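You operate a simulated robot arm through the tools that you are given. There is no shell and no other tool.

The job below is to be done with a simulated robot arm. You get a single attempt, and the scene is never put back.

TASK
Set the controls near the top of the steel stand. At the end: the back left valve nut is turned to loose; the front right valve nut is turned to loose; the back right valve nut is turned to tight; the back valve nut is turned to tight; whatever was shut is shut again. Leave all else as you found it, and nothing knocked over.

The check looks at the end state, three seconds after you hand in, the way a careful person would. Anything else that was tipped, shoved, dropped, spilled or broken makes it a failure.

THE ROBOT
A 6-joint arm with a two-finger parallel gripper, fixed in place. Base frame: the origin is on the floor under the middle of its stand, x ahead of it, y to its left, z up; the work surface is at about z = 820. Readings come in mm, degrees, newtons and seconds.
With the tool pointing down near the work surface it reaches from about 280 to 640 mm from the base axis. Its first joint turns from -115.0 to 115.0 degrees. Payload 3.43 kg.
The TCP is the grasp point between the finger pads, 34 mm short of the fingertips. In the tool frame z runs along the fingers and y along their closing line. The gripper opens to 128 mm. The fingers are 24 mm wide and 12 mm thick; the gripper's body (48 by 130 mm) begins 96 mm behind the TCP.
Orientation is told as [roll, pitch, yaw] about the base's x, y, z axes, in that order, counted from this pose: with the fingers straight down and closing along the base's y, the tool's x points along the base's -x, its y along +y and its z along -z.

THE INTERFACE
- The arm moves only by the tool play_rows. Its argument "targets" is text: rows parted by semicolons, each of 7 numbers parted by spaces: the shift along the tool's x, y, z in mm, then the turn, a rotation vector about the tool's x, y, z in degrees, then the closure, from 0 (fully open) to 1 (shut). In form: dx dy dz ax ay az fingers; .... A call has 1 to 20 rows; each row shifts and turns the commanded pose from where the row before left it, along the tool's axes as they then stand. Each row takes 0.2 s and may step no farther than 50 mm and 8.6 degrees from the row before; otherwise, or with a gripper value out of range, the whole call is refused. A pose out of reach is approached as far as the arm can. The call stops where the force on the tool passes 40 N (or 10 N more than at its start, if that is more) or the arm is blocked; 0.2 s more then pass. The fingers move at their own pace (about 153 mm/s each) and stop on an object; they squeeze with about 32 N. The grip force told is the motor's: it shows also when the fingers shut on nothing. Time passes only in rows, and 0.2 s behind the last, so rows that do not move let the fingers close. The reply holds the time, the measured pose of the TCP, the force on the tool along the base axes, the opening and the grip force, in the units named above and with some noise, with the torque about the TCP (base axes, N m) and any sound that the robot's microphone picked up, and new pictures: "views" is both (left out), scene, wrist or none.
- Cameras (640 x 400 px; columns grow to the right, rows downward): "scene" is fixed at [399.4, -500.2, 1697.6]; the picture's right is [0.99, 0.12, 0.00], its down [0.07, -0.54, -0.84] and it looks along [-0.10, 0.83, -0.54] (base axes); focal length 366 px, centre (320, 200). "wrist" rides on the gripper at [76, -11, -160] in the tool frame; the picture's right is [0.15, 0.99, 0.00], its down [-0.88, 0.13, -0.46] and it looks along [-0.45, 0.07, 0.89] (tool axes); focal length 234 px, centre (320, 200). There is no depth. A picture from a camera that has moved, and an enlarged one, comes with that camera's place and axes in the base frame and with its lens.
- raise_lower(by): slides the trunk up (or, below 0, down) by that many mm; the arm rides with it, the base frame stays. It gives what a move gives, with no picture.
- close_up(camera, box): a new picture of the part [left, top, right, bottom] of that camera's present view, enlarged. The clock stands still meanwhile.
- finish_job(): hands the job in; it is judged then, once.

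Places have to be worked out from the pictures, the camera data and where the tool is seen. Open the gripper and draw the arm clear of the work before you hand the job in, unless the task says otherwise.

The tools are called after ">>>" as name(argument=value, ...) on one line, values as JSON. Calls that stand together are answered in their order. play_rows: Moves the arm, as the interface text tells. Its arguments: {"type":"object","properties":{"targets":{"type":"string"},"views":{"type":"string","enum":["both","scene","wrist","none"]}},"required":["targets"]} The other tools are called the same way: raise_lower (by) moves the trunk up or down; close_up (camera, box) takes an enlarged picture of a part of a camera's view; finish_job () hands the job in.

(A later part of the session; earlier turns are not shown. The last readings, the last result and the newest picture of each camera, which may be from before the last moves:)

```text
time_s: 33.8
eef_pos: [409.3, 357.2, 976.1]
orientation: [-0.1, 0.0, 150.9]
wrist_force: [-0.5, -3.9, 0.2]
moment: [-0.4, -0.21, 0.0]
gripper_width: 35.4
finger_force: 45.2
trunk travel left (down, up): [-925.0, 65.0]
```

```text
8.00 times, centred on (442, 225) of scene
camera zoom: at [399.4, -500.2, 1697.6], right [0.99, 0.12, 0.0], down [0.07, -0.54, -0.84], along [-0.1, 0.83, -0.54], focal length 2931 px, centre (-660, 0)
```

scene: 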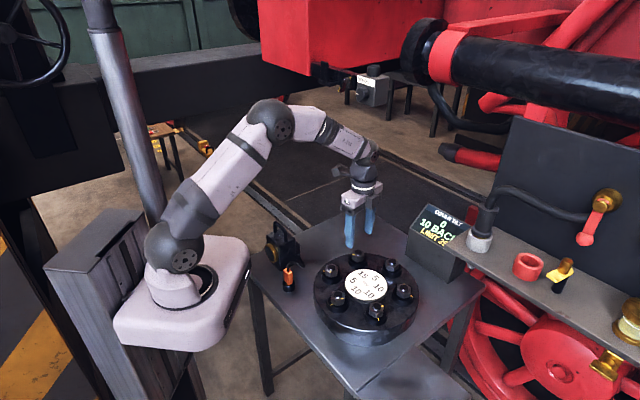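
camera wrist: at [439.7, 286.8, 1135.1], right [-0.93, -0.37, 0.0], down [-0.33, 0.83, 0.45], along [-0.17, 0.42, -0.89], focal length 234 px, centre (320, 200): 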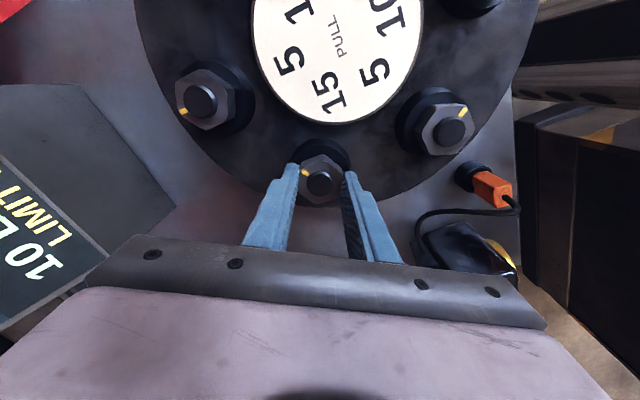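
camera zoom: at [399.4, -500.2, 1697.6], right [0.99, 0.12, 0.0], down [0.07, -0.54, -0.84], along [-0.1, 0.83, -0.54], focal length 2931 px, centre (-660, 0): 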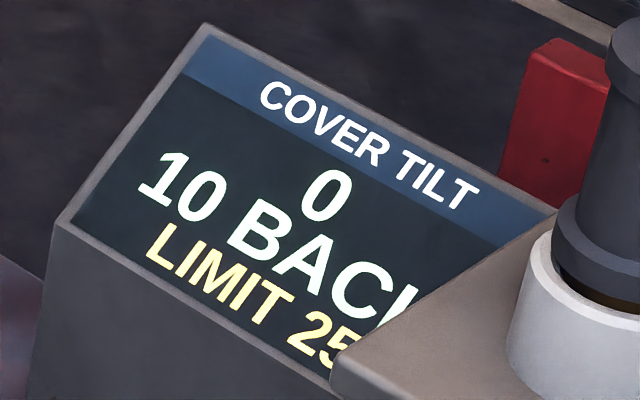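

188° turned, and still free. Continuing another 24°.

>>> play_rows(targets="0 0 0 0 0 -8 1; 0 0 0 0 0 -8 1; 0 0 0 0 0 -8 1; 0 0 0 0 0 0 1", views="scene")

>>> close_up(camera="wrist", box=[260, 130, 380, 220])

>>> close_up(camera="scene", box=[405, 200, 480, 250])

```text
time_s: 34.8
eef_pos: [410.8, 356.1, 977.1]
orientation: [0.0, 0.1, 175.1]
wrist_force: [-1.3, -2.2, 0.4]
moment: [-0.29, 0.23, -0.9]
gripper_width: 40.0
finger_force: 44.7
trunk travel left (down, up): [-925.0, 65.0]
```

scene: 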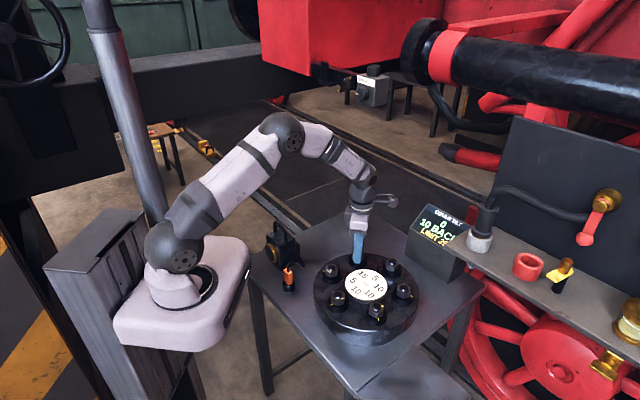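

```text
4.44 times, centred on (320, 175) of wrist
camera zoom: at [487.7, 362.3, 1135.0], right [0.06, -1.0, 0.0], down [-0.89, -0.05, 0.46], along [-0.45, -0.03, -0.89], focal length 1041 px, centre (320, 311)
```

zoom: 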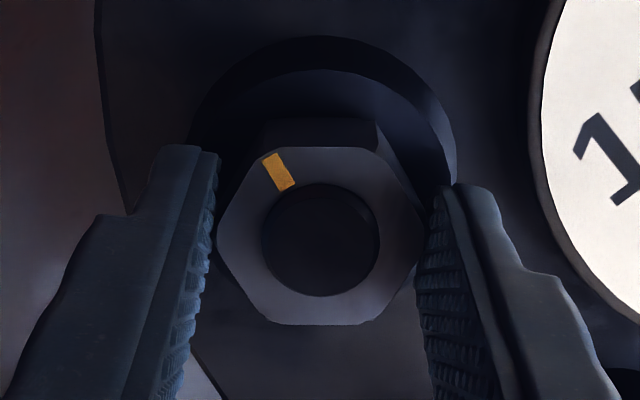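

```text
8.00 times, centred on (442, 225) of scene
camera zoom: at [399.4, -500.2, 1697.6], right [0.99, 0.12, 0.0], down [0.07, -0.54, -0.84], along [-0.1, 0.83, -0.54], focal length 2931 px, centre (-660, 0)
```

zoom: 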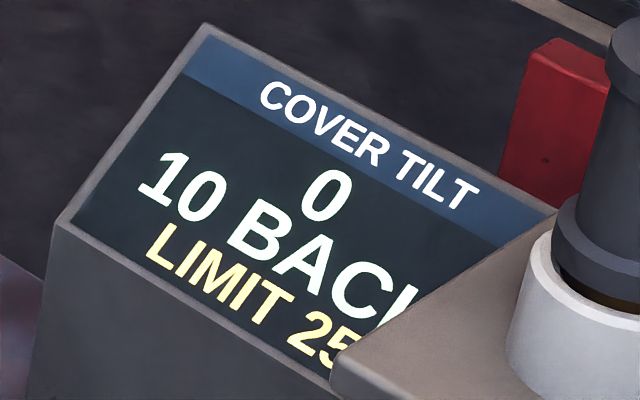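

The torque rose to -0.9 N·m and the nut lagged behind the fingers, so this is the loose stop, about 288° from tight, and loosening did not change the tilt. I'll ease back about 21°, open and rise, then check the nut.

>>> play_rows(targets="0 0 0 0 0 7 1; 0 0 0 0 0 7 1; 0 0 0 0 0 7 1; 0 0 0 0 0 0 0.7; 0 0 0 0 0 0 0.4; 0 0 0 0 0 0 0.4; 0 0 -30 0 0 0 0.4; 0 0 -38 0 0 0 0.4; 0 0 0 0 0 0 0.4", views="wrist")

>>> close_up(camera="wrist", box=[260, 90, 380, 190])

>>> close_up(camera="scene", box=[325, 240, 425, 320])

```text
time_s: 36.8
eef_pos: [411.2, 357.2, 1044.8]
orientation: [0.1, 0.0, 154.0]
wrist_force: [0.6, -0.6, -0.7]
moment: [0.02, 0.0, -0.01]
gripper_width: 76.7
finger_force: 0.1
trunk travel left (down, up): [-925.0, 65.0]
camera wrist: at [485.0, 335.5, 1203.7], right [-0.3, -0.95, 0.0], down [-0.85, 0.27, 0.46], along [-0.44, 0.14, -0.89], focal length 234 px, centre (320, 200)
```

wrist: 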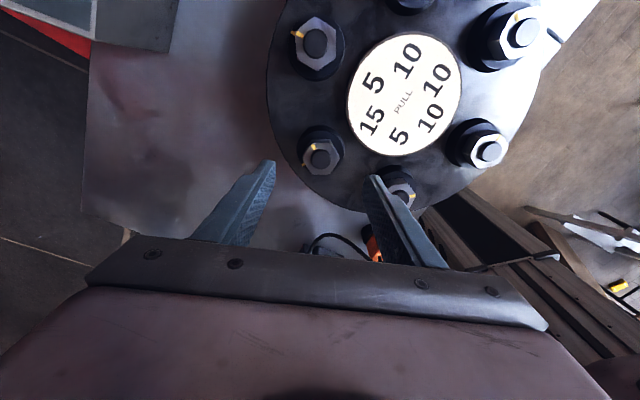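

```text
4.00 times, centred on (320, 140) of wrist
camera zoom: at [485.0, 335.5, 1203.7], right [-0.3, -0.95, 0.0], down [-0.85, 0.27, 0.46], along [-0.44, 0.14, -0.89], focal length 937 px, centre (320, 440)
```

zoom: 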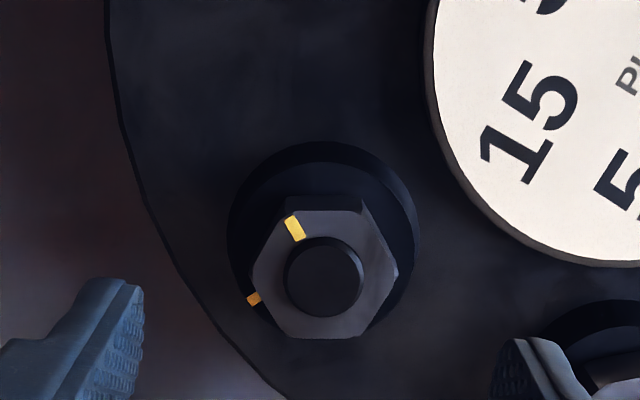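

```text
5.00 times, centred on (375, 280) of scene
camera zoom: at [399.4, -500.2, 1697.6], right [0.99, 0.12, 0.0], down [0.07, -0.54, -0.84], along [-0.1, 0.83, -0.54], focal length 1832 px, centre (45, -200)
```

zoom: 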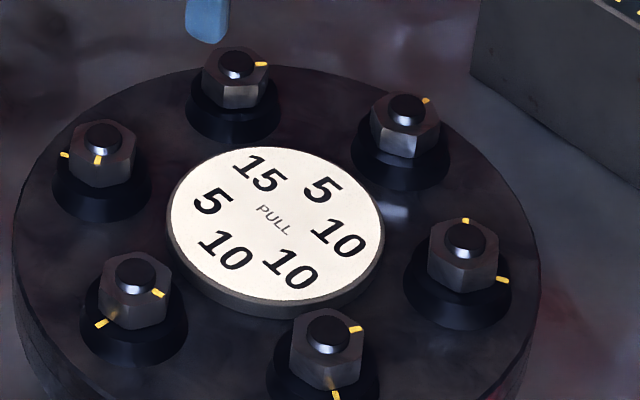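

On release the nut came back about 21° with the fingers, to around 266° from tight versus the stop near 288°. I'll re-align (yaw 131°), regrip, and turn it back to the stop in small steps.

>>> play_rows(targets="0 0 0 0 0 7.6 0.4; 0 0 0 0 0 7.6 0.4; 0 0 0 0 0 7.6 0.4; 0 0 0 0 0 0 0.4", views="none")

>>> close_up(camera="wrist", box=[260, 90, 380, 190])

```text
time_s: 37.8
eef_pos: [410.2, 356.4, 1043.5]
orientation: [0.0, -0.1, 131.1]
wrist_force: [0.7, 0.5, 0.4]
moment: [0.02, 0.0, 0.02]
gripper_width: 76.8
finger_force: 0.1
trunk travel left (down, up): [-925.0, 65.0]
```

```text
4.00 times, centred on (320, 140) of wrist
camera zoom: at [469.5, 308.6, 1202.9], right [-0.65, -0.76, 0.0], down [-0.68, 0.58, 0.46], along [-0.35, 0.3, -0.89], focal length 937 px, centre (320, 440)
```

zoom: 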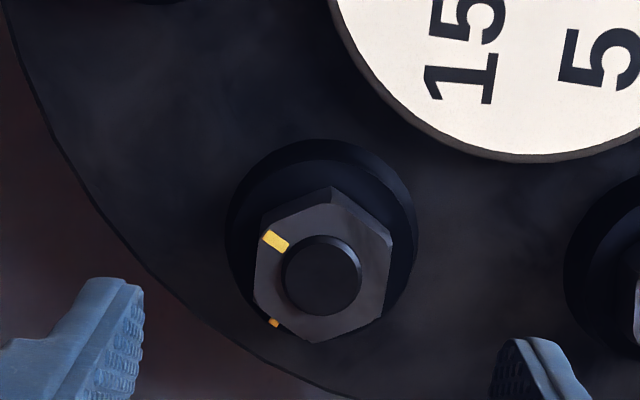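

The flats are now parallel to the fingers. I'll descend, grip, and turn 16° counter-clockwise first.

>>> play_rows(targets="0 0 35 0 0 0 0.4; 0 0 25 0 0 0 0.4; 0 0 8.5 0 0 0 0.4; 0 0 0 0 0 0 0.7; 0 0 0 0 0 0 1; 0 0 0 0 0 0 1; 0 0 0 0 0 0 1; 0 0 0 0 0 -4 1; 0 0 0 0 0 -4 1; 0 0 0 0 0 -4 1; 0 0 0 0 0 -4 1; 0 0 0 0 0 0 1", views="none")

>>> close_up(camera="wrist", box=[260, 130, 380, 220])

```text
time_s: 40.4
eef_pos: [410.6, 355.8, 975.1]
orientation: [0.0, 0.0, 147.3]
wrist_force: [-0.6, 2.3, -0.4]
moment: [0.16, 0.07, 0.02]
gripper_width: 35.3
finger_force: 45.8
trunk travel left (down, up): [-925.0, 65.0]
```

```text
4.44 times, centred on (320, 175) of wrist
camera zoom: at [480.9, 326.3, 1134.3], right [-0.41, -0.91, 0.0], down [-0.81, 0.37, 0.46], along [-0.42, 0.19, -0.89], focal length 1041 px, centre (320, 311)
```

zoom: 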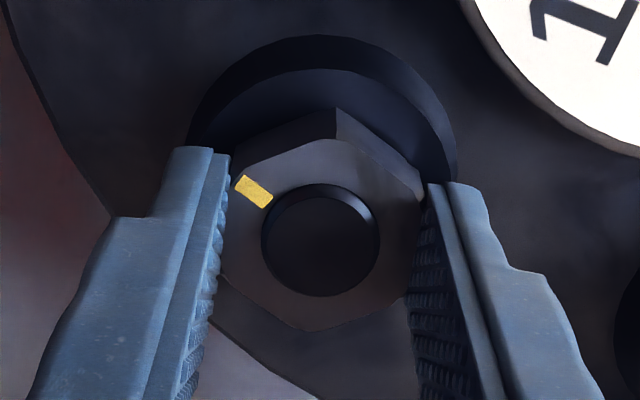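

The nut follows (yaw 147°) without torque. Now 2° at a time toward the stop.

>>> play_rows(targets="0 0 0 0 0 -2 1; 0 0 0 0 0 -2 1; 0 0 0 0 0 -1 1; 0 0 0 0 0 0 1", views="none")

```text
time_s: 41.4
eef_pos: [411.0, 356.9, 975.1]
orientation: [-0.1, 0.0, 152.3]
wrist_force: [-3.1, -0.1, -0.9]
moment: [0.06, 0.24, 0.0]
gripper_width: 35.5
finger_force: 44.9
trunk travel left (down, up): [-925.0, 65.0]
```

>>> play_rows(targets="0 0 0 0 0 -1.5 1; 0 0 0 0 0 -1.5 1; 0 0 0 0 0 0 1", views="none")

```text
time_s: 42.2
eef_pos: [410.5, 356.6, 974.4]
orientation: [0.1, -0.1, 155.1]
wrist_force: [0.2, -2.0, -2.0]
moment: [0.15, 0.29, -1.56]
gripper_width: 35.8
finger_force: 45.4
trunk travel left (down, up): [-925.0, 65.0]
```

Torque of -1.56 N·m at yaw 155°: the loose stop is reached with the nut flush in the fingers. I'll ease off 2°, open, rise and check the nut's mark and the display.

>>> play_rows(targets="0 0 0 0 0 2 1; 0 0 0 0 0 0 0.7; 0 0 0 0 0 0 0.4; 0 0 0 0 0 0 0.4; 0 0 -30 0 0 0 0.4; 0 0 -38 0 0 0 0.4; 0 0 0 0 0 0 0.4", views="scene")

>>> close_up(camera="wrist", box=[260, 90, 380, 190])

>>> close_up(camera="scene", box=[405, 200, 480, 250])

```text
time_s: 43.8
eef_pos: [410.4, 357.5, 1042.9]
orientation: [-0.1, 0.1, 153.2]
wrist_force: [-0.5, 0.0, -0.2]
moment: [0.03, 0.02, 0.0]
gripper_width: 76.6
finger_force: 0.0
trunk travel left (down, up): [-925.0, 65.0]
```

scene: 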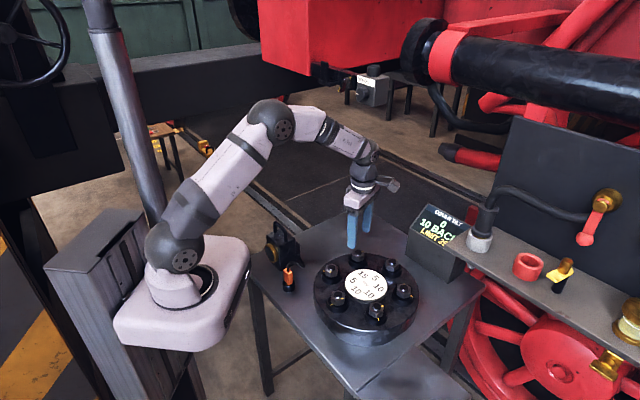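

```text
4.00 times, centred on (320, 140) of wrist
camera zoom: at [483.6, 335.0, 1202.4], right [-0.31, -0.95, 0.0], down [-0.84, 0.28, 0.46], along [-0.43, 0.14, -0.89], focal length 937 px, centre (320, 440)
```

zoom: 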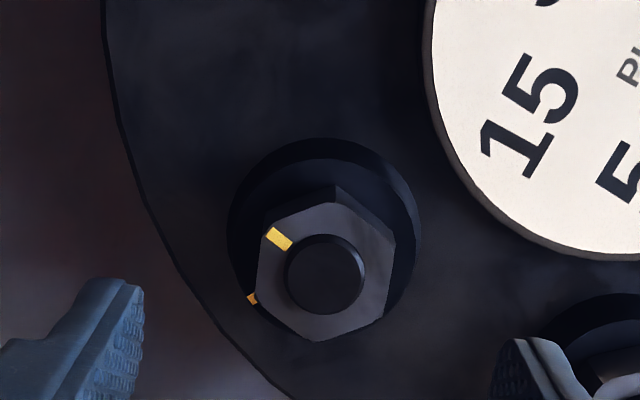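

```text
8.00 times, centred on (442, 225) of scene
camera zoom: at [399.4, -500.2, 1697.6], right [0.99, 0.12, 0.0], down [0.07, -0.54, -0.84], along [-0.1, 0.83, -0.54], focal length 2931 px, centre (-660, 0)
```

zoom: 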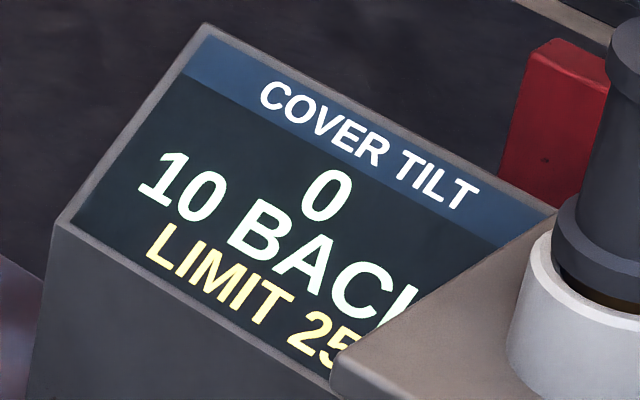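

Back-left nut is at its loose stop and the display is unchanged at 0 / 10 BACK. I'll unwind the wrist to yaw -37° up here, then travel to the front-right nut at about (465, 152).

>>> play_rows(targets="0 0 0 0 0 8 0.4; 0 0 0 0 0 8 0.4; 0 0 0 0 0 8 0.4; 0 0 0 0 0 8 0.4; 0 0 0 0 0 8 0.4; 0 0 0 0 0 8 0.4; 0 0 0 0 0 8 0.4; 0 0 0 0 0 8 0.4; 0 0 0 0 0 8 0.4; 0 0 0 0 0 8 0.4; 0 0 0 0 0 8 0.4; 0 0 0 0 0 8 0.4; 0 0 0 0 0 8 0.4; 0 0 0 0 0 8 0.4; 0 0 0 0 0 8 0.4; 0 0 0 0 0 8 0.4; 0 0 0 0 0 8 0.4; 0 0 0 0 0 8 0.4; 0 0 0 0 0 8 0.4; 0 0 0 0 0 8 0.4", views="none")

>>> play_rows(targets="0 0 0 0 0 8 0.4; 0 0 0 0 0 8 0.4; 0 0 0 0 0 7 0.4; 0 0 0 0 0 7 0.4; -33.4 -26.3 0 0 0 0 0.4; -33.4 -26.3 0 0 0 0 0.4; -33.4 -26.3 0 0 0 0 0.4; -33.4 -26.3 0 0 0 0 0.4; -33.4 -26.1 0 0 0 0 0.4; 0 0 0 0 0 0 0.4", views="both")

>>> close_up(camera="wrist", box=[260, 90, 380, 190])

```text
time_s: 48.0
eef_pos: [409.6, 357.4, 1043.0]
orientation: [0.0, 0.1, -6.9]
wrist_force: [-0.8, -0.3, 0.6]
moment: [-0.03, 0.01, 0.01]
gripper_width: 76.5
finger_force: 0.1
trunk travel left (down, up): [-925.0, 65.0]
```

```text
time_s: 50.2
eef_pos: [466.2, 151.5, 1042.7]
orientation: [0.1, 0.0, -36.7]
wrist_force: [-0.6, -0.3, 0.1]
moment: [-0.06, 0.0, 0.02]
gripper_width: 76.8
finger_force: 0.1
trunk travel left (down, up): [-925.0, 65.0]
camera wrist: at [397.7, 189.1, 1202.8], right [0.47, 0.88, 0.0], down [0.78, -0.42, 0.46], along [0.4, -0.22, -0.89], focal length 234 px, centre (320, 200)
```

scene: 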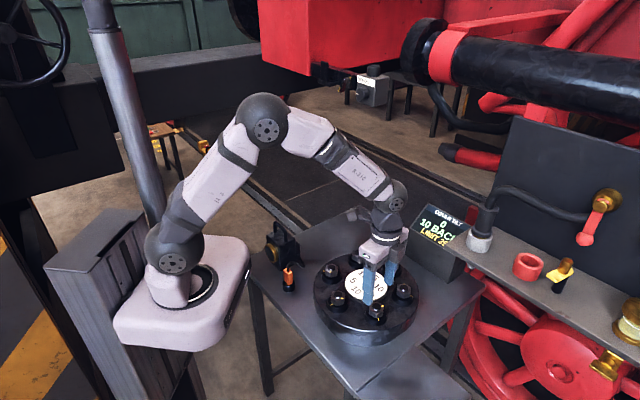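
wrist: 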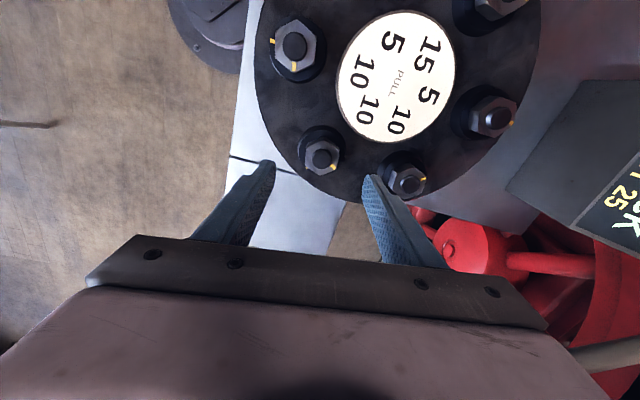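

```text
4.00 times, centred on (320, 140) of wrist
camera zoom: at [397.7, 189.1, 1202.8], right [0.47, 0.88, 0.0], down [0.78, -0.42, 0.46], along [0.4, -0.22, -0.89], focal length 937 px, centre (320, 440)
```

zoom: 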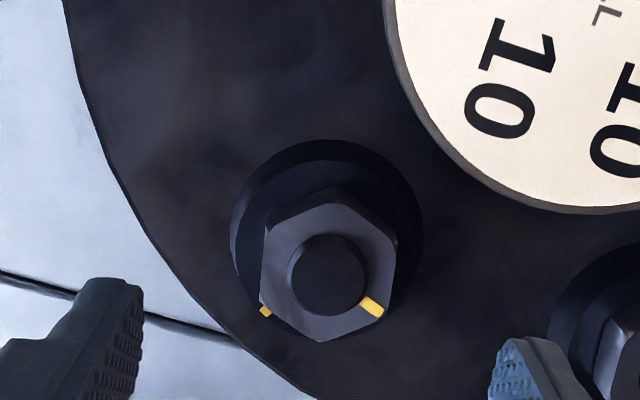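

Front-right nut D is about 2.4 mm off in tool y, and its flats line up with the fingers. I'll correct, descend, grip and check the grip.

>>> play_rows(targets="0.6 2.2 35 0 0 0 0.4; 0 0 25 0 0 0 0.4; 0 0 8 0 0 0 0.4; 0 0 0 0 0 0 0.7; 0 0 0 0 0 0 1; 0 0 0 0 0 0 1; 0 0 0 0 0 0 1", views="none")

>>> close_up(camera="wrist", box=[260, 130, 380, 220])

```text
time_s: 51.8
eef_pos: [466.3, 152.2, 974.2]
orientation: [-0.1, 0.1, -36.8]
wrist_force: [-3.2, -2.7, -4.7]
moment: [-0.09, -0.08, 0.02]
gripper_width: 35.7
finger_force: 45.2
trunk travel left (down, up): [-925.0, 65.0]
```

```text
4.44 times, centred on (320, 175) of wrist
camera zoom: at [399.0, 191.0, 1134.9], right [0.47, 0.88, 0.0], down [0.78, -0.42, 0.45], along [0.4, -0.22, -0.89], focal length 1041 px, centre (320, 311)
```

zoom: 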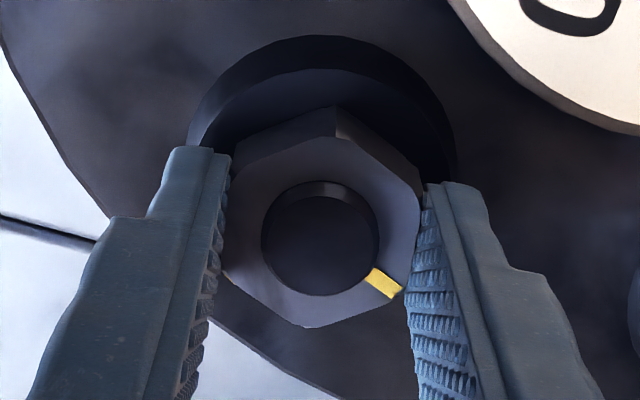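

Grip is good (35.7 mm, flush). I'll trim -0.7 mm along the closing axis and start turning counter-clockwise, 48° first, then check forces and the display.

>>> play_rows(targets="0 -0.7 0 0 0 0 1; 0 0 0 0 0 -8 1; 0 0 0 0 0 -8 1; 0 0 0 0 0 -8 1; 0 0 0 0 0 -8 1; 0 0 0 0 0 -8 1; 0 0 0 0 0 -8 1; 0 0 0 0 0 0 1", views="none")

>>> close_up(camera="wrist", box=[260, 130, 380, 220])

>>> close_up(camera="scene", box=[405, 200, 480, 250])

```text
time_s: 53.6
eef_pos: [465.5, 154.1, 975.1]
orientation: [0.0, -0.2, 11.4]
wrist_force: [-1.9, 4.4, 5.7]
moment: [-0.13, 1.21, 0.0]
gripper_width: 35.6
finger_force: 45.0
trunk travel left (down, up): [-925.0, 65.0]
```

```text
4.44 times, centred on (320, 175) of wrist
camera zoom: at [393.8, 128.9, 1134.8], right [-0.34, 0.94, 0.0], down [0.84, 0.3, 0.46], along [0.43, 0.15, -0.89], focal length 1041 px, centre (320, 311)
```

zoom: 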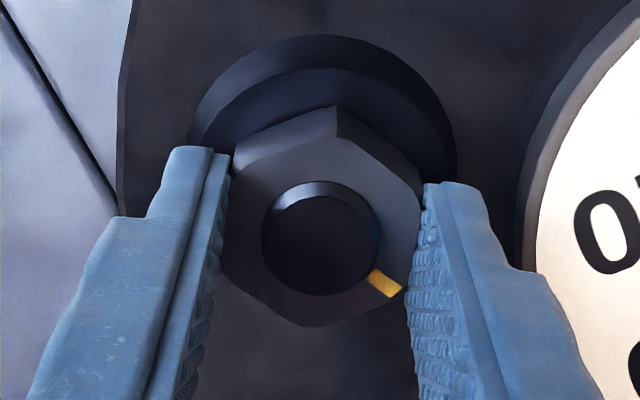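

```text
8.00 times, centred on (442, 225) of scene
camera zoom: at [399.4, -500.2, 1697.6], right [0.99, 0.12, 0.0], down [0.07, -0.54, -0.84], along [-0.1, 0.83, -0.54], focal length 2931 px, centre (-660, 0)
```

zoom: 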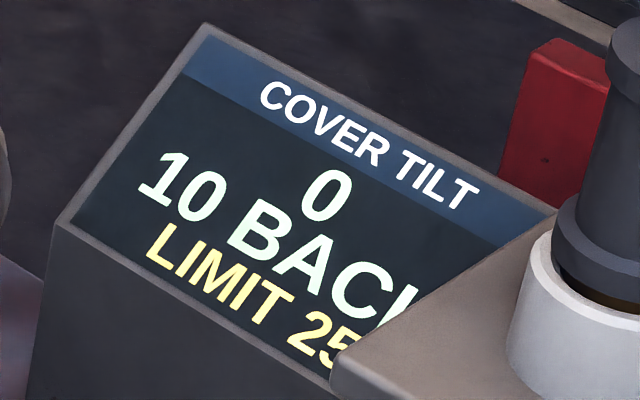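

48° turned freely, display unchanged. I'll trim 0.6 mm and turn another 48°.

>>> play_rows(targets="0 0.6 0 0 0 -8 1; 0 0 0 0 0 -8 1; 0 0 0 0 0 -8 1; 0 0 0 0 0 -8 1; 0 0 0 0 0 -8 1; 0 0 0 0 0 -8 1; 0 0 0 0 0 0 1", views="none")

>>> close_up(camera="wrist", box=[260, 130, 380, 220])

>>> close_up(camera="scene", box=[405, 200, 480, 250])

```text
time_s: 55.2
eef_pos: [466.4, 153.7, 976.3]
orientation: [-0.1, -0.1, 59.5]
wrist_force: [-1.9, -0.9, 10.9]
moment: [0.14, 0.01, 0.03]
gripper_width: 35.5
finger_force: 44.9
trunk travel left (down, up): [-925.0, 65.0]
```

```text
4.44 times, centred on (320, 175) of wrist
camera zoom: at [436.7, 84.0, 1135.1], right [-0.93, 0.38, 0.0], down [0.34, 0.82, 0.46], along [0.17, 0.42, -0.89], focal length 1041 px, centre (320, 311)
```

zoom: 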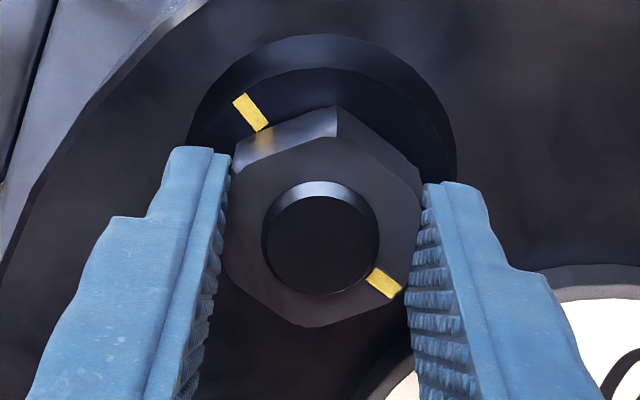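

```text
8.00 times, centred on (442, 225) of scene
camera zoom: at [399.4, -500.2, 1697.6], right [0.99, 0.12, 0.0], down [0.07, -0.54, -0.84], along [-0.1, 0.83, -0.54], focal length 2931 px, centre (-660, 0)
```

zoom: 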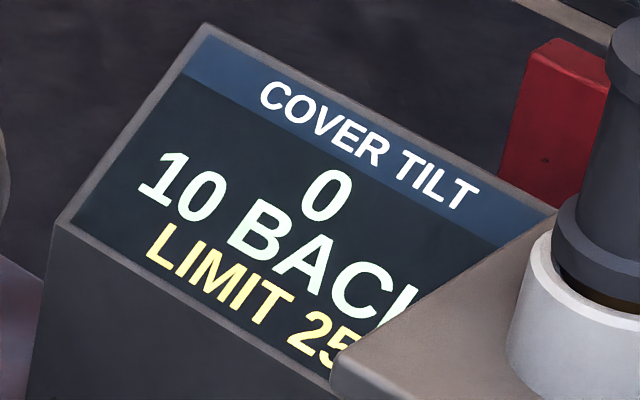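

96° turned. I'll release a little vertical load and turn another 72° toward yaw 131°.

>>> play_rows(targets="0 0 -0.7 0 0 -8 1; 0 0 0 0 0 -8 1; 0 0 0 0 0 -8 1; 0 0 0 0 0 -8 1; 0 0 0 0 0 -8 1; 0 0 0 0 0 0 1", views="none")

>>> play_rows(targets="0 0 0 0 0 -8 1; 0 0 0 0 0 -8 1; 0 0 0 0 0 -8 1; 0 0 0 0 0 -8 1; 0 0 0 0 0 0 1", views="scene")

>>> close_up(camera="wrist", box=[260, 130, 380, 220])

>>> close_up(camera="scene", box=[405, 200, 480, 250])

```text
time_s: 56.6
eef_pos: [464.4, 155.6, 976.5]
orientation: [0.0, 0.0, 99.4]
wrist_force: [-1.6, 1.0, 1.9]
moment: [0.48, 0.23, 0.05]
gripper_width: 35.6
finger_force: 44.7
trunk travel left (down, up): [-925.0, 65.0]
```

```text
time_s: 57.8
eef_pos: [465.2, 154.3, 976.5]
orientation: [0.0, 0.1, 131.4]
wrist_force: [-5.4, 1.7, -1.3]
moment: [-0.07, -0.16, 0.01]
gripper_width: 35.6
finger_force: 45.1
trunk travel left (down, up): [-925.0, 65.0]
```

scene: 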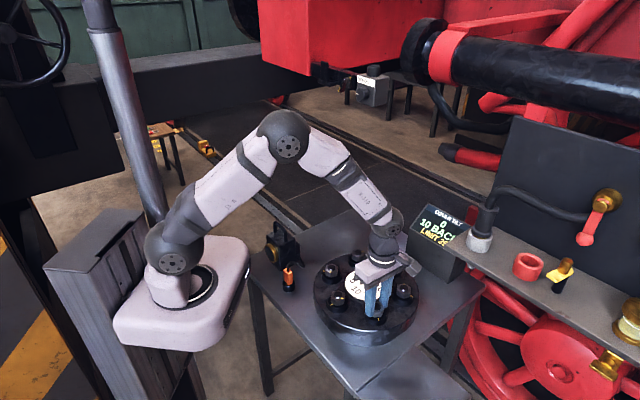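

```text
4.44 times, centred on (320, 175) of wrist
camera zoom: at [524.1, 105.6, 1135.9], right [-0.65, -0.76, 0.0], down [-0.68, 0.57, 0.46], along [-0.35, 0.29, -0.89], focal length 1041 px, centre (320, 311)
```

zoom: 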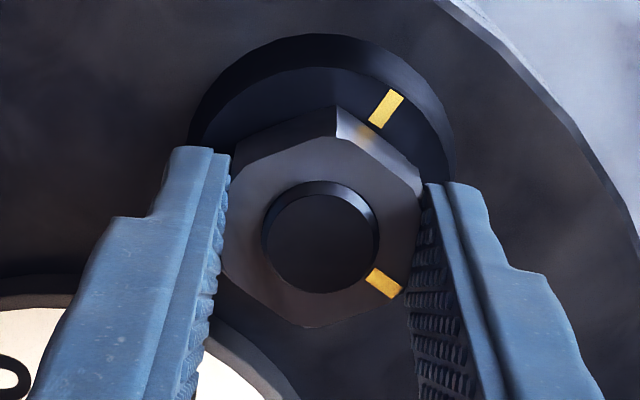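

```text
8.00 times, centred on (442, 225) of scene
camera zoom: at [399.4, -500.2, 1697.6], right [0.99, 0.12, 0.0], down [0.07, -0.54, -0.84], along [-0.1, 0.83, -0.54], focal length 2931 px, centre (-660, 0)
```

zoom: 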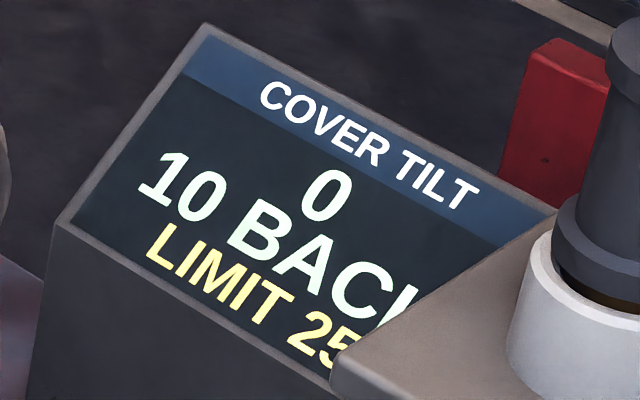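

Yaw 131°, the nut follows and the stop is expected near yaw 154°. I'll turn 16° more, then creep.

>>> play_rows(targets="0 0 0 0 0 -4 1; 0 0 0 0 0 -4 1; 0 0 0 0 0 -4 1; 0 0 0 0 0 -4 1; 0 0 0 0 0 -2 1; 0 0 0 0 0 0 1", views="none")

>>> play_rows(targets="0 0 0 0 0 -1.5 1; 0 0 0 0 0 -1.5 1; 0 0 0 0 0 0 1", views="none")

```text
time_s: 59.2
eef_pos: [464.0, 152.9, 976.2]
orientation: [-0.1, 0.1, 149.3]
wrist_force: [-6.7, 0.5, -1.1]
moment: [0.02, -0.07, 0.02]
gripper_width: 35.6
finger_force: 45.2
trunk travel left (down, up): [-925.0, 65.0]
```

```text
time_s: 60.0
eef_pos: [464.8, 153.1, 976.8]
orientation: [0.1, 0.0, 152.3]
wrist_force: [-7.5, -1.0, 1.4]
moment: [-0.1, 0.36, 0.0]
gripper_width: 35.5
finger_force: 45.1
trunk travel left (down, up): [-925.0, 65.0]
```

No stop yet at yaw 152°; creeping further in 1.5° steps.

>>> play_rows(targets="0 0 0 0 0 -1.5 1; 0 0 0 0 0 -1.5 1; 0 0 0 0 0 0 1", views="none")

```text
time_s: 60.8
eef_pos: [465.4, 152.7, 977.9]
orientation: [0.1, 0.1, 155.2]
wrist_force: [-5.6, -4.1, -2.5]
moment: [0.03, 0.17, -1.61]
gripper_width: 35.7
finger_force: 44.7
trunk travel left (down, up): [-925.0, 65.0]
```

Torque of -1.61 N·m at yaw 155°: the front-right nut is at its loose stop. I'll ease off 2°, open, rise and check it.

>>> play_rows(targets="0 0 0 0 0 2 1; 0 0 0 0 0 0 0.7; 0 0 0 0 0 0 0.4; 0 0 0 0 0 0 0.4; 0 0 -30 0 0 0 0.4; 0 0 -38 0 0 0 0.4; 0 0 0 0 0 0 0.4", views="wrist")

>>> close_up(camera="wrist", box=[260, 90, 380, 190])

>>> close_up(camera="scene", box=[325, 240, 425, 320])

>>> close_up(camera="scene", box=[405, 200, 480, 250])

```text
time_s: 62.4
eef_pos: [464.8, 153.1, 1045.3]
orientation: [0.1, 0.0, 153.2]
wrist_force: [1.3, 0.9, 0.5]
moment: [0.02, -0.03, 0.01]
gripper_width: 76.8
finger_force: 0.0
trunk travel left (down, up): [-925.0, 65.0]
camera wrist: at [538.6, 129.6, 1204.1], right [-0.31, -0.95, 0.0], down [-0.84, 0.28, 0.46], along [-0.43, 0.14, -0.89], focal length 234 px, centre (320, 200)
```

wrist: 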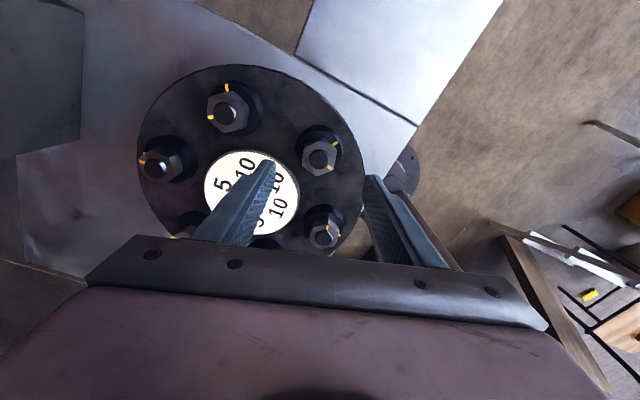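

```text
4.00 times, centred on (320, 140) of wrist
camera zoom: at [538.6, 129.6, 1204.1], right [-0.31, -0.95, 0.0], down [-0.84, 0.28, 0.46], along [-0.43, 0.14, -0.89], focal length 937 px, centre (320, 440)
```

zoom: 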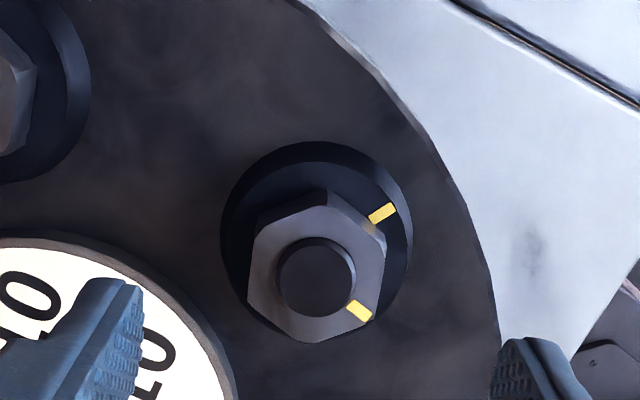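

```text
5.00 times, centred on (375, 280) of scene
camera zoom: at [399.4, -500.2, 1697.6], right [0.99, 0.12, 0.0], down [0.07, -0.54, -0.84], along [-0.1, 0.83, -0.54], focal length 1832 px, centre (45, -200)
```

zoom: 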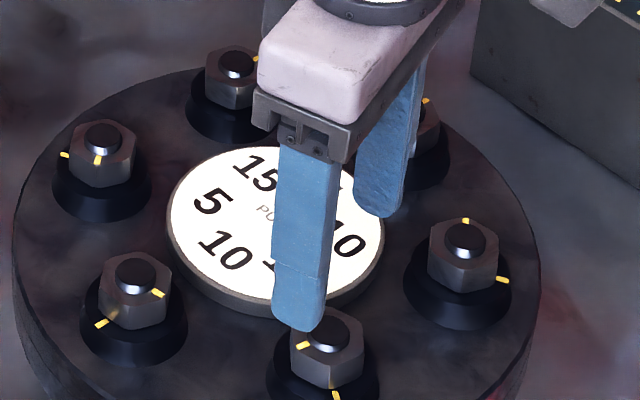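

```text
8.00 times, centred on (442, 225) of scene
camera zoom: at [399.4, -500.2, 1697.6], right [0.99, 0.12, 0.0], down [0.07, -0.54, -0.84], along [-0.1, 0.83, -0.54], focal length 2931 px, centre (-660, 0)
```

zoom: 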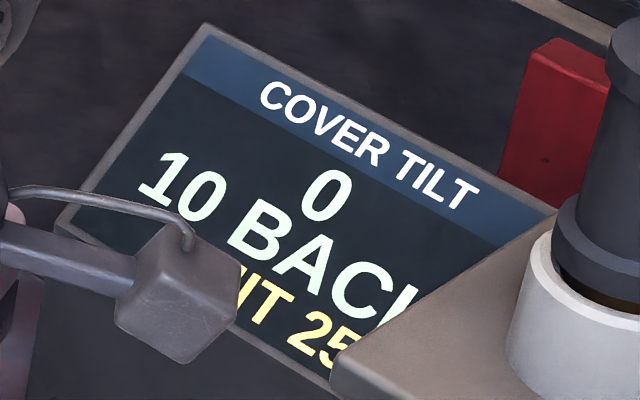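

Front-right nut is at its loose stop; the display still reads 0 / 10 BACK. Next the back-right nut C, estimated at (539.6, 227.7): I'll unwind to yaw 23° here and then move over it, keeping the camera side away from the shelf.

>>> play_rows(targets="0 0 0 0 0 7.65 0.4; 0 0 0 0 0 7.65 0.4; 0 0 0 0 0 7.65 0.4; 0 0 0 0 0 7.65 0.4; 0 0 0 0 0 7.65 0.4; 0 0 0 0 0 7.65 0.4; 0 0 0 0 0 7.65 0.4; 0 0 0 0 0 7.65 0.4; 0 0 0 0 0 7.65 0.4; 0 0 0 0 0 7.65 0.4; 0 0 0 0 0 7.65 0.4; 0 0 0 0 0 7.65 0.4; 0 0 0 0 0 7.65 0.4; 0 0 0 0 0 7.65 0.4; 0 0 0 0 0 7.65 0.4; 0 0 0 0 0 7.65 0.4; 0 0 0 0 0 7.65 0.4; 0 0 0 0 0 0 0.4", views="none")

>>> play_rows(targets="-24.4 9.9 0 0 0 0 0.4; -24.4 9.9 0 0 0 0 0.4; -24.4 9.9 0 0 0 0 0.4; -24.3 9.9 0 0 0 0 0.4; 0 0 0 0 0 0 0.4", views="both")

>>> close_up(camera="wrist", box=[260, 90, 380, 190])

>>> close_up(camera="scene", box=[360, 170, 520, 300])

```text
time_s: 66.2
eef_pos: [466.1, 153.9, 1043.9]
orientation: [0.0, -0.1, 23.2]
wrist_force: [-0.6, 0.0, 0.3]
moment: [-0.01, 0.02, 0.04]
gripper_width: 76.8
finger_force: 0.0
trunk travel left (down, up): [-925.0, 65.0]
```

```text
time_s: 67.4
eef_pos: [540.3, 229.3, 1045.6]
orientation: [-0.1, 0.0, 23.2]
wrist_force: [-0.3, 0.0, 0.3]
moment: [0.04, 0.01, 0.01]
gripper_width: 76.7
finger_force: 0.1
trunk travel left (down, up): [-925.0, 65.0]
camera wrist: at [476.6, 189.6, 1205.6], right [-0.52, 0.85, 0.0], down [0.76, 0.47, 0.46], along [0.39, 0.24, -0.89], focal length 234 px, centre (320, 200)
```

scene: 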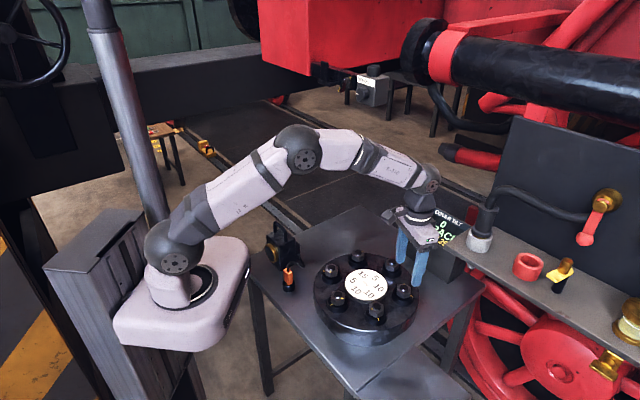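
wrist: 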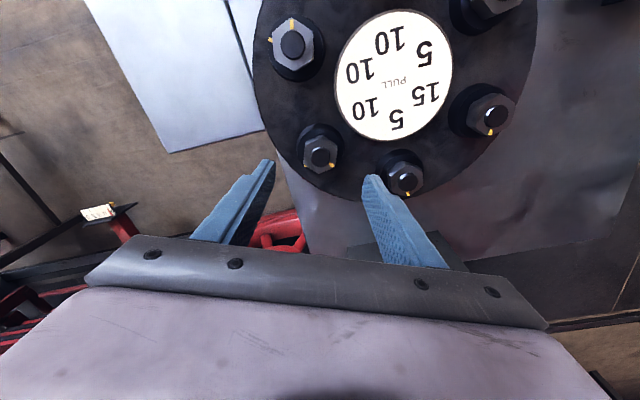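

```text
4.00 times, centred on (320, 140) of wrist
camera zoom: at [476.6, 189.6, 1205.6], right [-0.52, 0.85, 0.0], down [0.76, 0.47, 0.46], along [0.39, 0.24, -0.89], focal length 937 px, centre (320, 440)
```

zoom: 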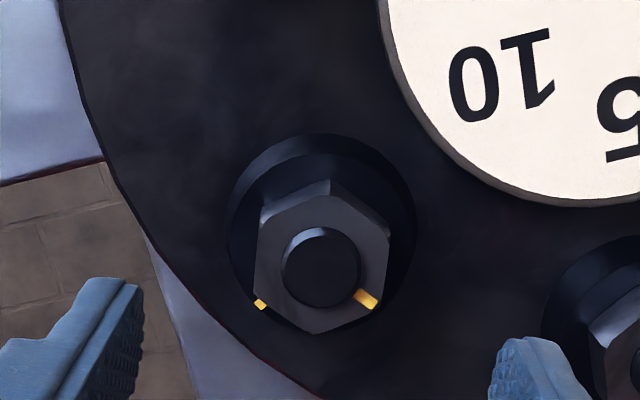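

```text
3.08 times, centred on (440, 235) of scene
camera zoom: at [399.4, -500.2, 1697.6], right [0.99, 0.12, 0.0], down [0.07, -0.54, -0.84], along [-0.1, 0.83, -0.54], focal length 1127 px, centre (-49, 92)
```

zoom: 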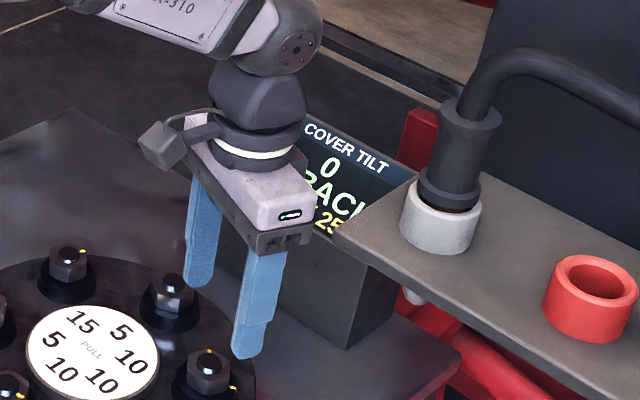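

The gripper clears the shelf and the stud of nut C is about 1.6 mm off in tool x. I'll correct, descend 71 mm and grip.

>>> play_rows(targets="1.5 0.3 35 0 0 0 0.4; 0 0 27 0 0 0 0.4; 0 0 8.5 0 0 0 0.4; 0 0 0 0 0 0 0.7; 0 0 0 0 0 0 1; 0 0 0 0 0 0 1; 0 0 0 0 0 0 1", views="none")

>>> close_up(camera="wrist", box=[260, 130, 380, 220])

>>> close_up(camera="scene", box=[360, 170, 520, 300])

```text
time_s: 69.0
eef_pos: [538.3, 227.9, 973.9]
orientation: [0.0, 0.0, 23.2]
wrist_force: [1.4, -4.4, -1.4]
moment: [-0.11, -0.31, 0.01]
gripper_width: 35.3
finger_force: 45.2
trunk travel left (down, up): [-925.0, 65.0]
```

```text
4.44 times, centred on (320, 175) of wrist
camera zoom: at [474.2, 188.6, 1133.4], right [-0.52, 0.85, 0.0], down [0.76, 0.47, 0.46], along [0.39, 0.24, -0.89], focal length 1041 px, centre (320, 311)
```

zoom: 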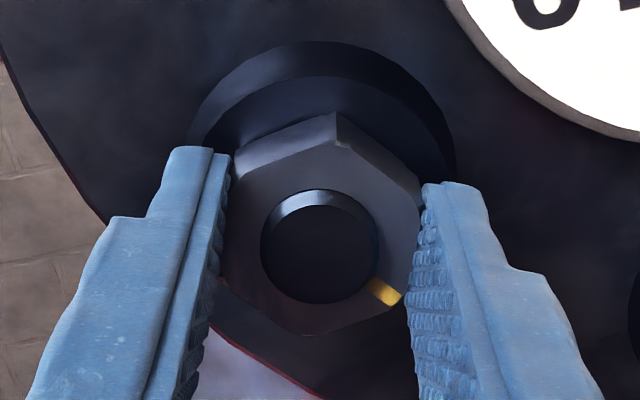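

```text
3.08 times, centred on (440, 235) of scene
camera zoom: at [399.4, -500.2, 1697.6], right [0.99, 0.12, 0.0], down [0.07, -0.54, -0.84], along [-0.1, 0.83, -0.54], focal length 1127 px, centre (-49, 92)
```

zoom: 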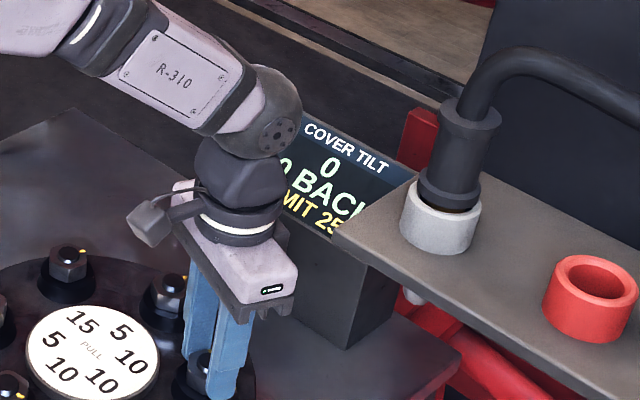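

Gripped at 35.3 mm. On the back nut nothing happened in the first 56°, so I'll turn 40° clockwise now and check.

>>> play_rows(targets="0 -0.5 0 0 0 8 1; 0 0 0 0 0 8 1; 0 0 0 0 0 8 1; 0 0 0 0 0 8 1; 0 0 0 0 0 8 1; 0 0 0 0 0 0 1", views="wrist")

>>> close_up(camera="wrist", box=[260, 130, 380, 220])

>>> close_up(camera="scene", box=[360, 170, 520, 300])

```text
time_s: 70.4
eef_pos: [538.9, 227.9, 973.2]
orientation: [0.0, -0.1, -16.9]
wrist_force: [1.7, -0.2, 5.1]
moment: [-0.02, 0.64, -0.04]
gripper_width: 35.5
finger_force: 43.9
trunk travel left (down, up): [-925.0, 65.0]
camera wrist: at [463.5, 240.3, 1132.9], right [0.15, 0.99, 0.0], down [0.88, -0.13, 0.46], along [0.45, -0.07, -0.89], focal length 234 px, centre (320, 200)
```

wrist: 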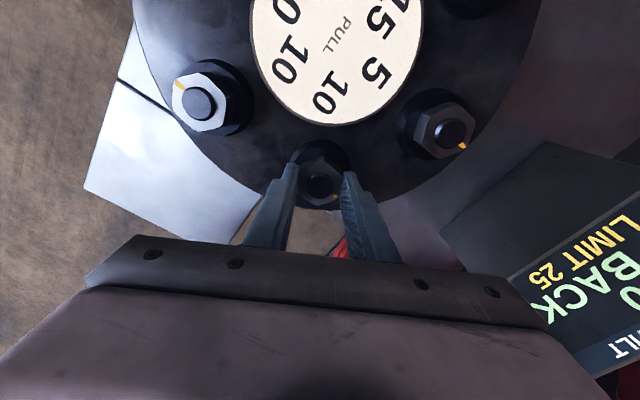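

```text
4.44 times, centred on (320, 175) of wrist
camera zoom: at [463.5, 240.3, 1132.9], right [0.15, 0.99, 0.0], down [0.88, -0.13, 0.46], along [0.45, -0.07, -0.89], focal length 1041 px, centre (320, 311)
```

zoom: 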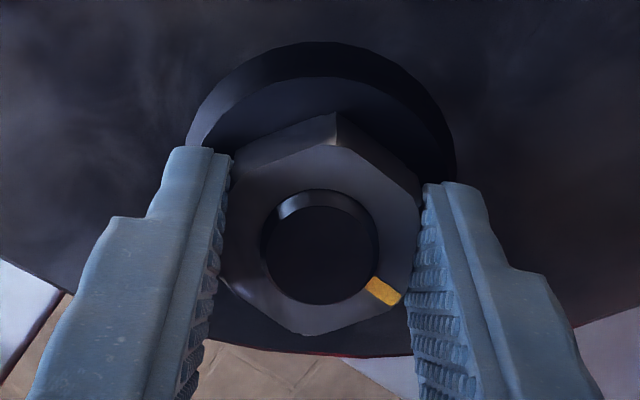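

```text
3.08 times, centred on (440, 235) of scene
camera zoom: at [399.4, -500.2, 1697.6], right [0.99, 0.12, 0.0], down [0.07, -0.54, -0.84], along [-0.1, 0.83, -0.54], focal length 1127 px, centre (-49, 92)
```

zoom: 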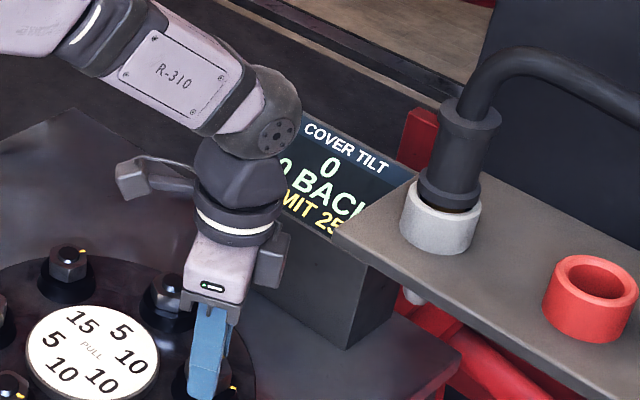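

40° turned, display unchanged. Another 16° brings it to the same 56° point.

>>> play_rows(targets="0 0 0 0 0 8 1; 0 0 0 0 0 8 1; 0 0 0 0 0 0 1", views="wrist")

>>> close_up(camera="scene", box=[405, 200, 480, 250])

```text
time_s: 71.2
eef_pos: [539.0, 227.9, 973.1]
orientation: [0.1, 0.1, -32.8]
wrist_force: [1.6, 4.6, 4.5]
moment: [0.3, 0.16, -0.01]
gripper_width: 35.3
finger_force: 45.1
trunk travel left (down, up): [-925.0, 65.0]
camera wrist: at [469.4, 260.9, 1132.8], right [0.41, 0.91, 0.0], down [0.81, -0.37, 0.46], along [0.42, -0.19, -0.89], focal length 234 px, centre (320, 200)
```

wrist: 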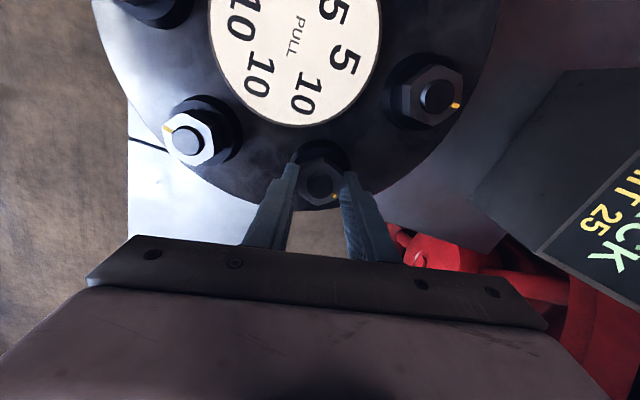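

```text
8.00 times, centred on (442, 225) of scene
camera zoom: at [399.4, -500.2, 1697.6], right [0.99, 0.12, 0.0], down [0.07, -0.54, -0.84], along [-0.1, 0.83, -0.54], focal length 2931 px, centre (-660, 0)
```

zoom: 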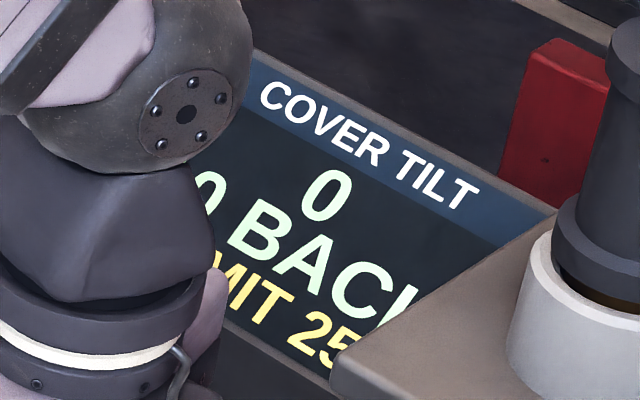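

Still 0 / 10 BACK at 56°. I'll go on in 8° steps, trimming 0.6 mm for the small side force.

>>> play_rows(targets="0 0.5 0 0 0 4 1; 0 0 0 0 0 4 1; 0 0 0 0 0 0 1", views="none")

>>> close_up(camera="scene", box=[405, 200, 480, 250])

```text
time_s: 72.0
eef_pos: [539.6, 227.9, 974.1]
orientation: [0.1, 0.0, -40.8]
wrist_force: [0.4, 3.3, 4.4]
moment: [0.06, -0.33, -0.02]
gripper_width: 35.6
finger_force: 45.4
trunk travel left (down, up): [-925.0, 65.0]
```

```text
8.00 times, centred on (442, 225) of scene
camera zoom: at [399.4, -500.2, 1697.6], right [0.99, 0.12, 0.0], down [0.07, -0.54, -0.84], along [-0.1, 0.83, -0.54], focal length 2931 px, centre (-660, 0)
```

zoom: 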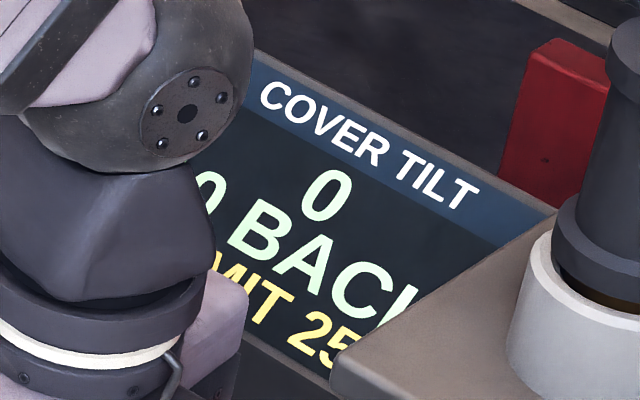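

64° and unchanged; next 6°.

>>> play_rows(targets="0 0 0 0 0 3 1; 0 0 0 0 0 3 1; 0 0 0 0 0 0 1", views="none")

>>> close_up(camera="scene", box=[405, 200, 480, 250])

```text
time_s: 72.8
eef_pos: [538.9, 227.6, 973.2]
orientation: [-0.1, 0.0, -46.9]
wrist_force: [1.2, 2.1, 4.3]
moment: [-0.01, -0.25, 0.0]
gripper_width: 35.4
finger_force: 44.5
trunk travel left (down, up): [-925.0, 65.0]
```

```text
8.00 times, centred on (442, 225) of scene
camera zoom: at [399.4, -500.2, 1697.6], right [0.99, 0.12, 0.0], down [0.07, -0.54, -0.84], along [-0.1, 0.83, -0.54], focal length 2931 px, centre (-660, 0)
```

zoom: 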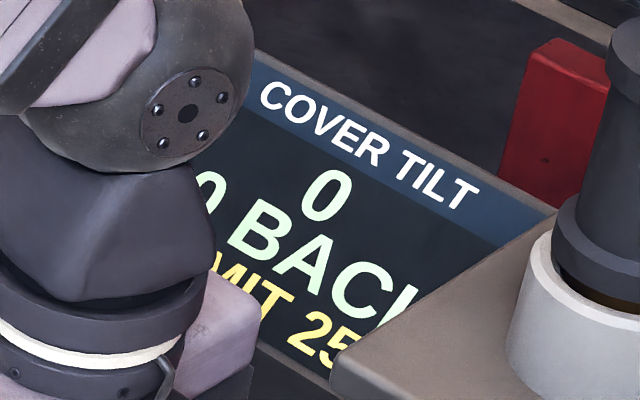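

70° and unchanged; 5° more.

>>> play_rows(targets="0 0 0 0 0 2.5 1; 0 0 0 0 0 2.5 1; 0 0 0 0 0 0 1", views="none")

>>> close_up(camera="scene", box=[405, 200, 480, 250])

```text
time_s: 73.6
eef_pos: [538.7, 228.2, 973.7]
orientation: [0.0, -0.1, -51.9]
wrist_force: [1.3, 3.3, 3.2]
moment: [-0.11, -0.22, -0.01]
gripper_width: 35.6
finger_force: 45.1
trunk travel left (down, up): [-925.0, 65.0]
```

```text
8.00 times, centred on (442, 225) of scene
camera zoom: at [399.4, -500.2, 1697.6], right [0.99, 0.12, 0.0], down [0.07, -0.54, -0.84], along [-0.1, 0.83, -0.54], focal length 2931 px, centre (-660, 0)
```

zoom: 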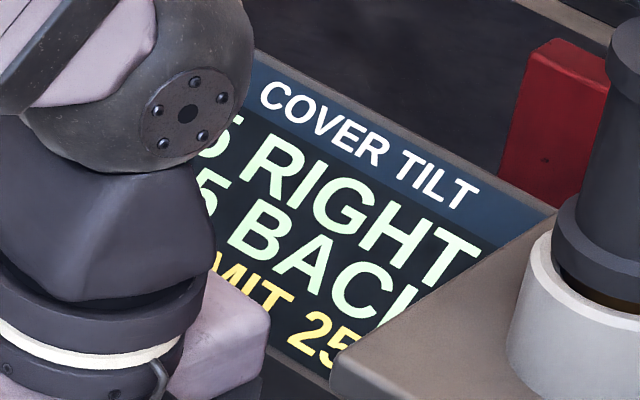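

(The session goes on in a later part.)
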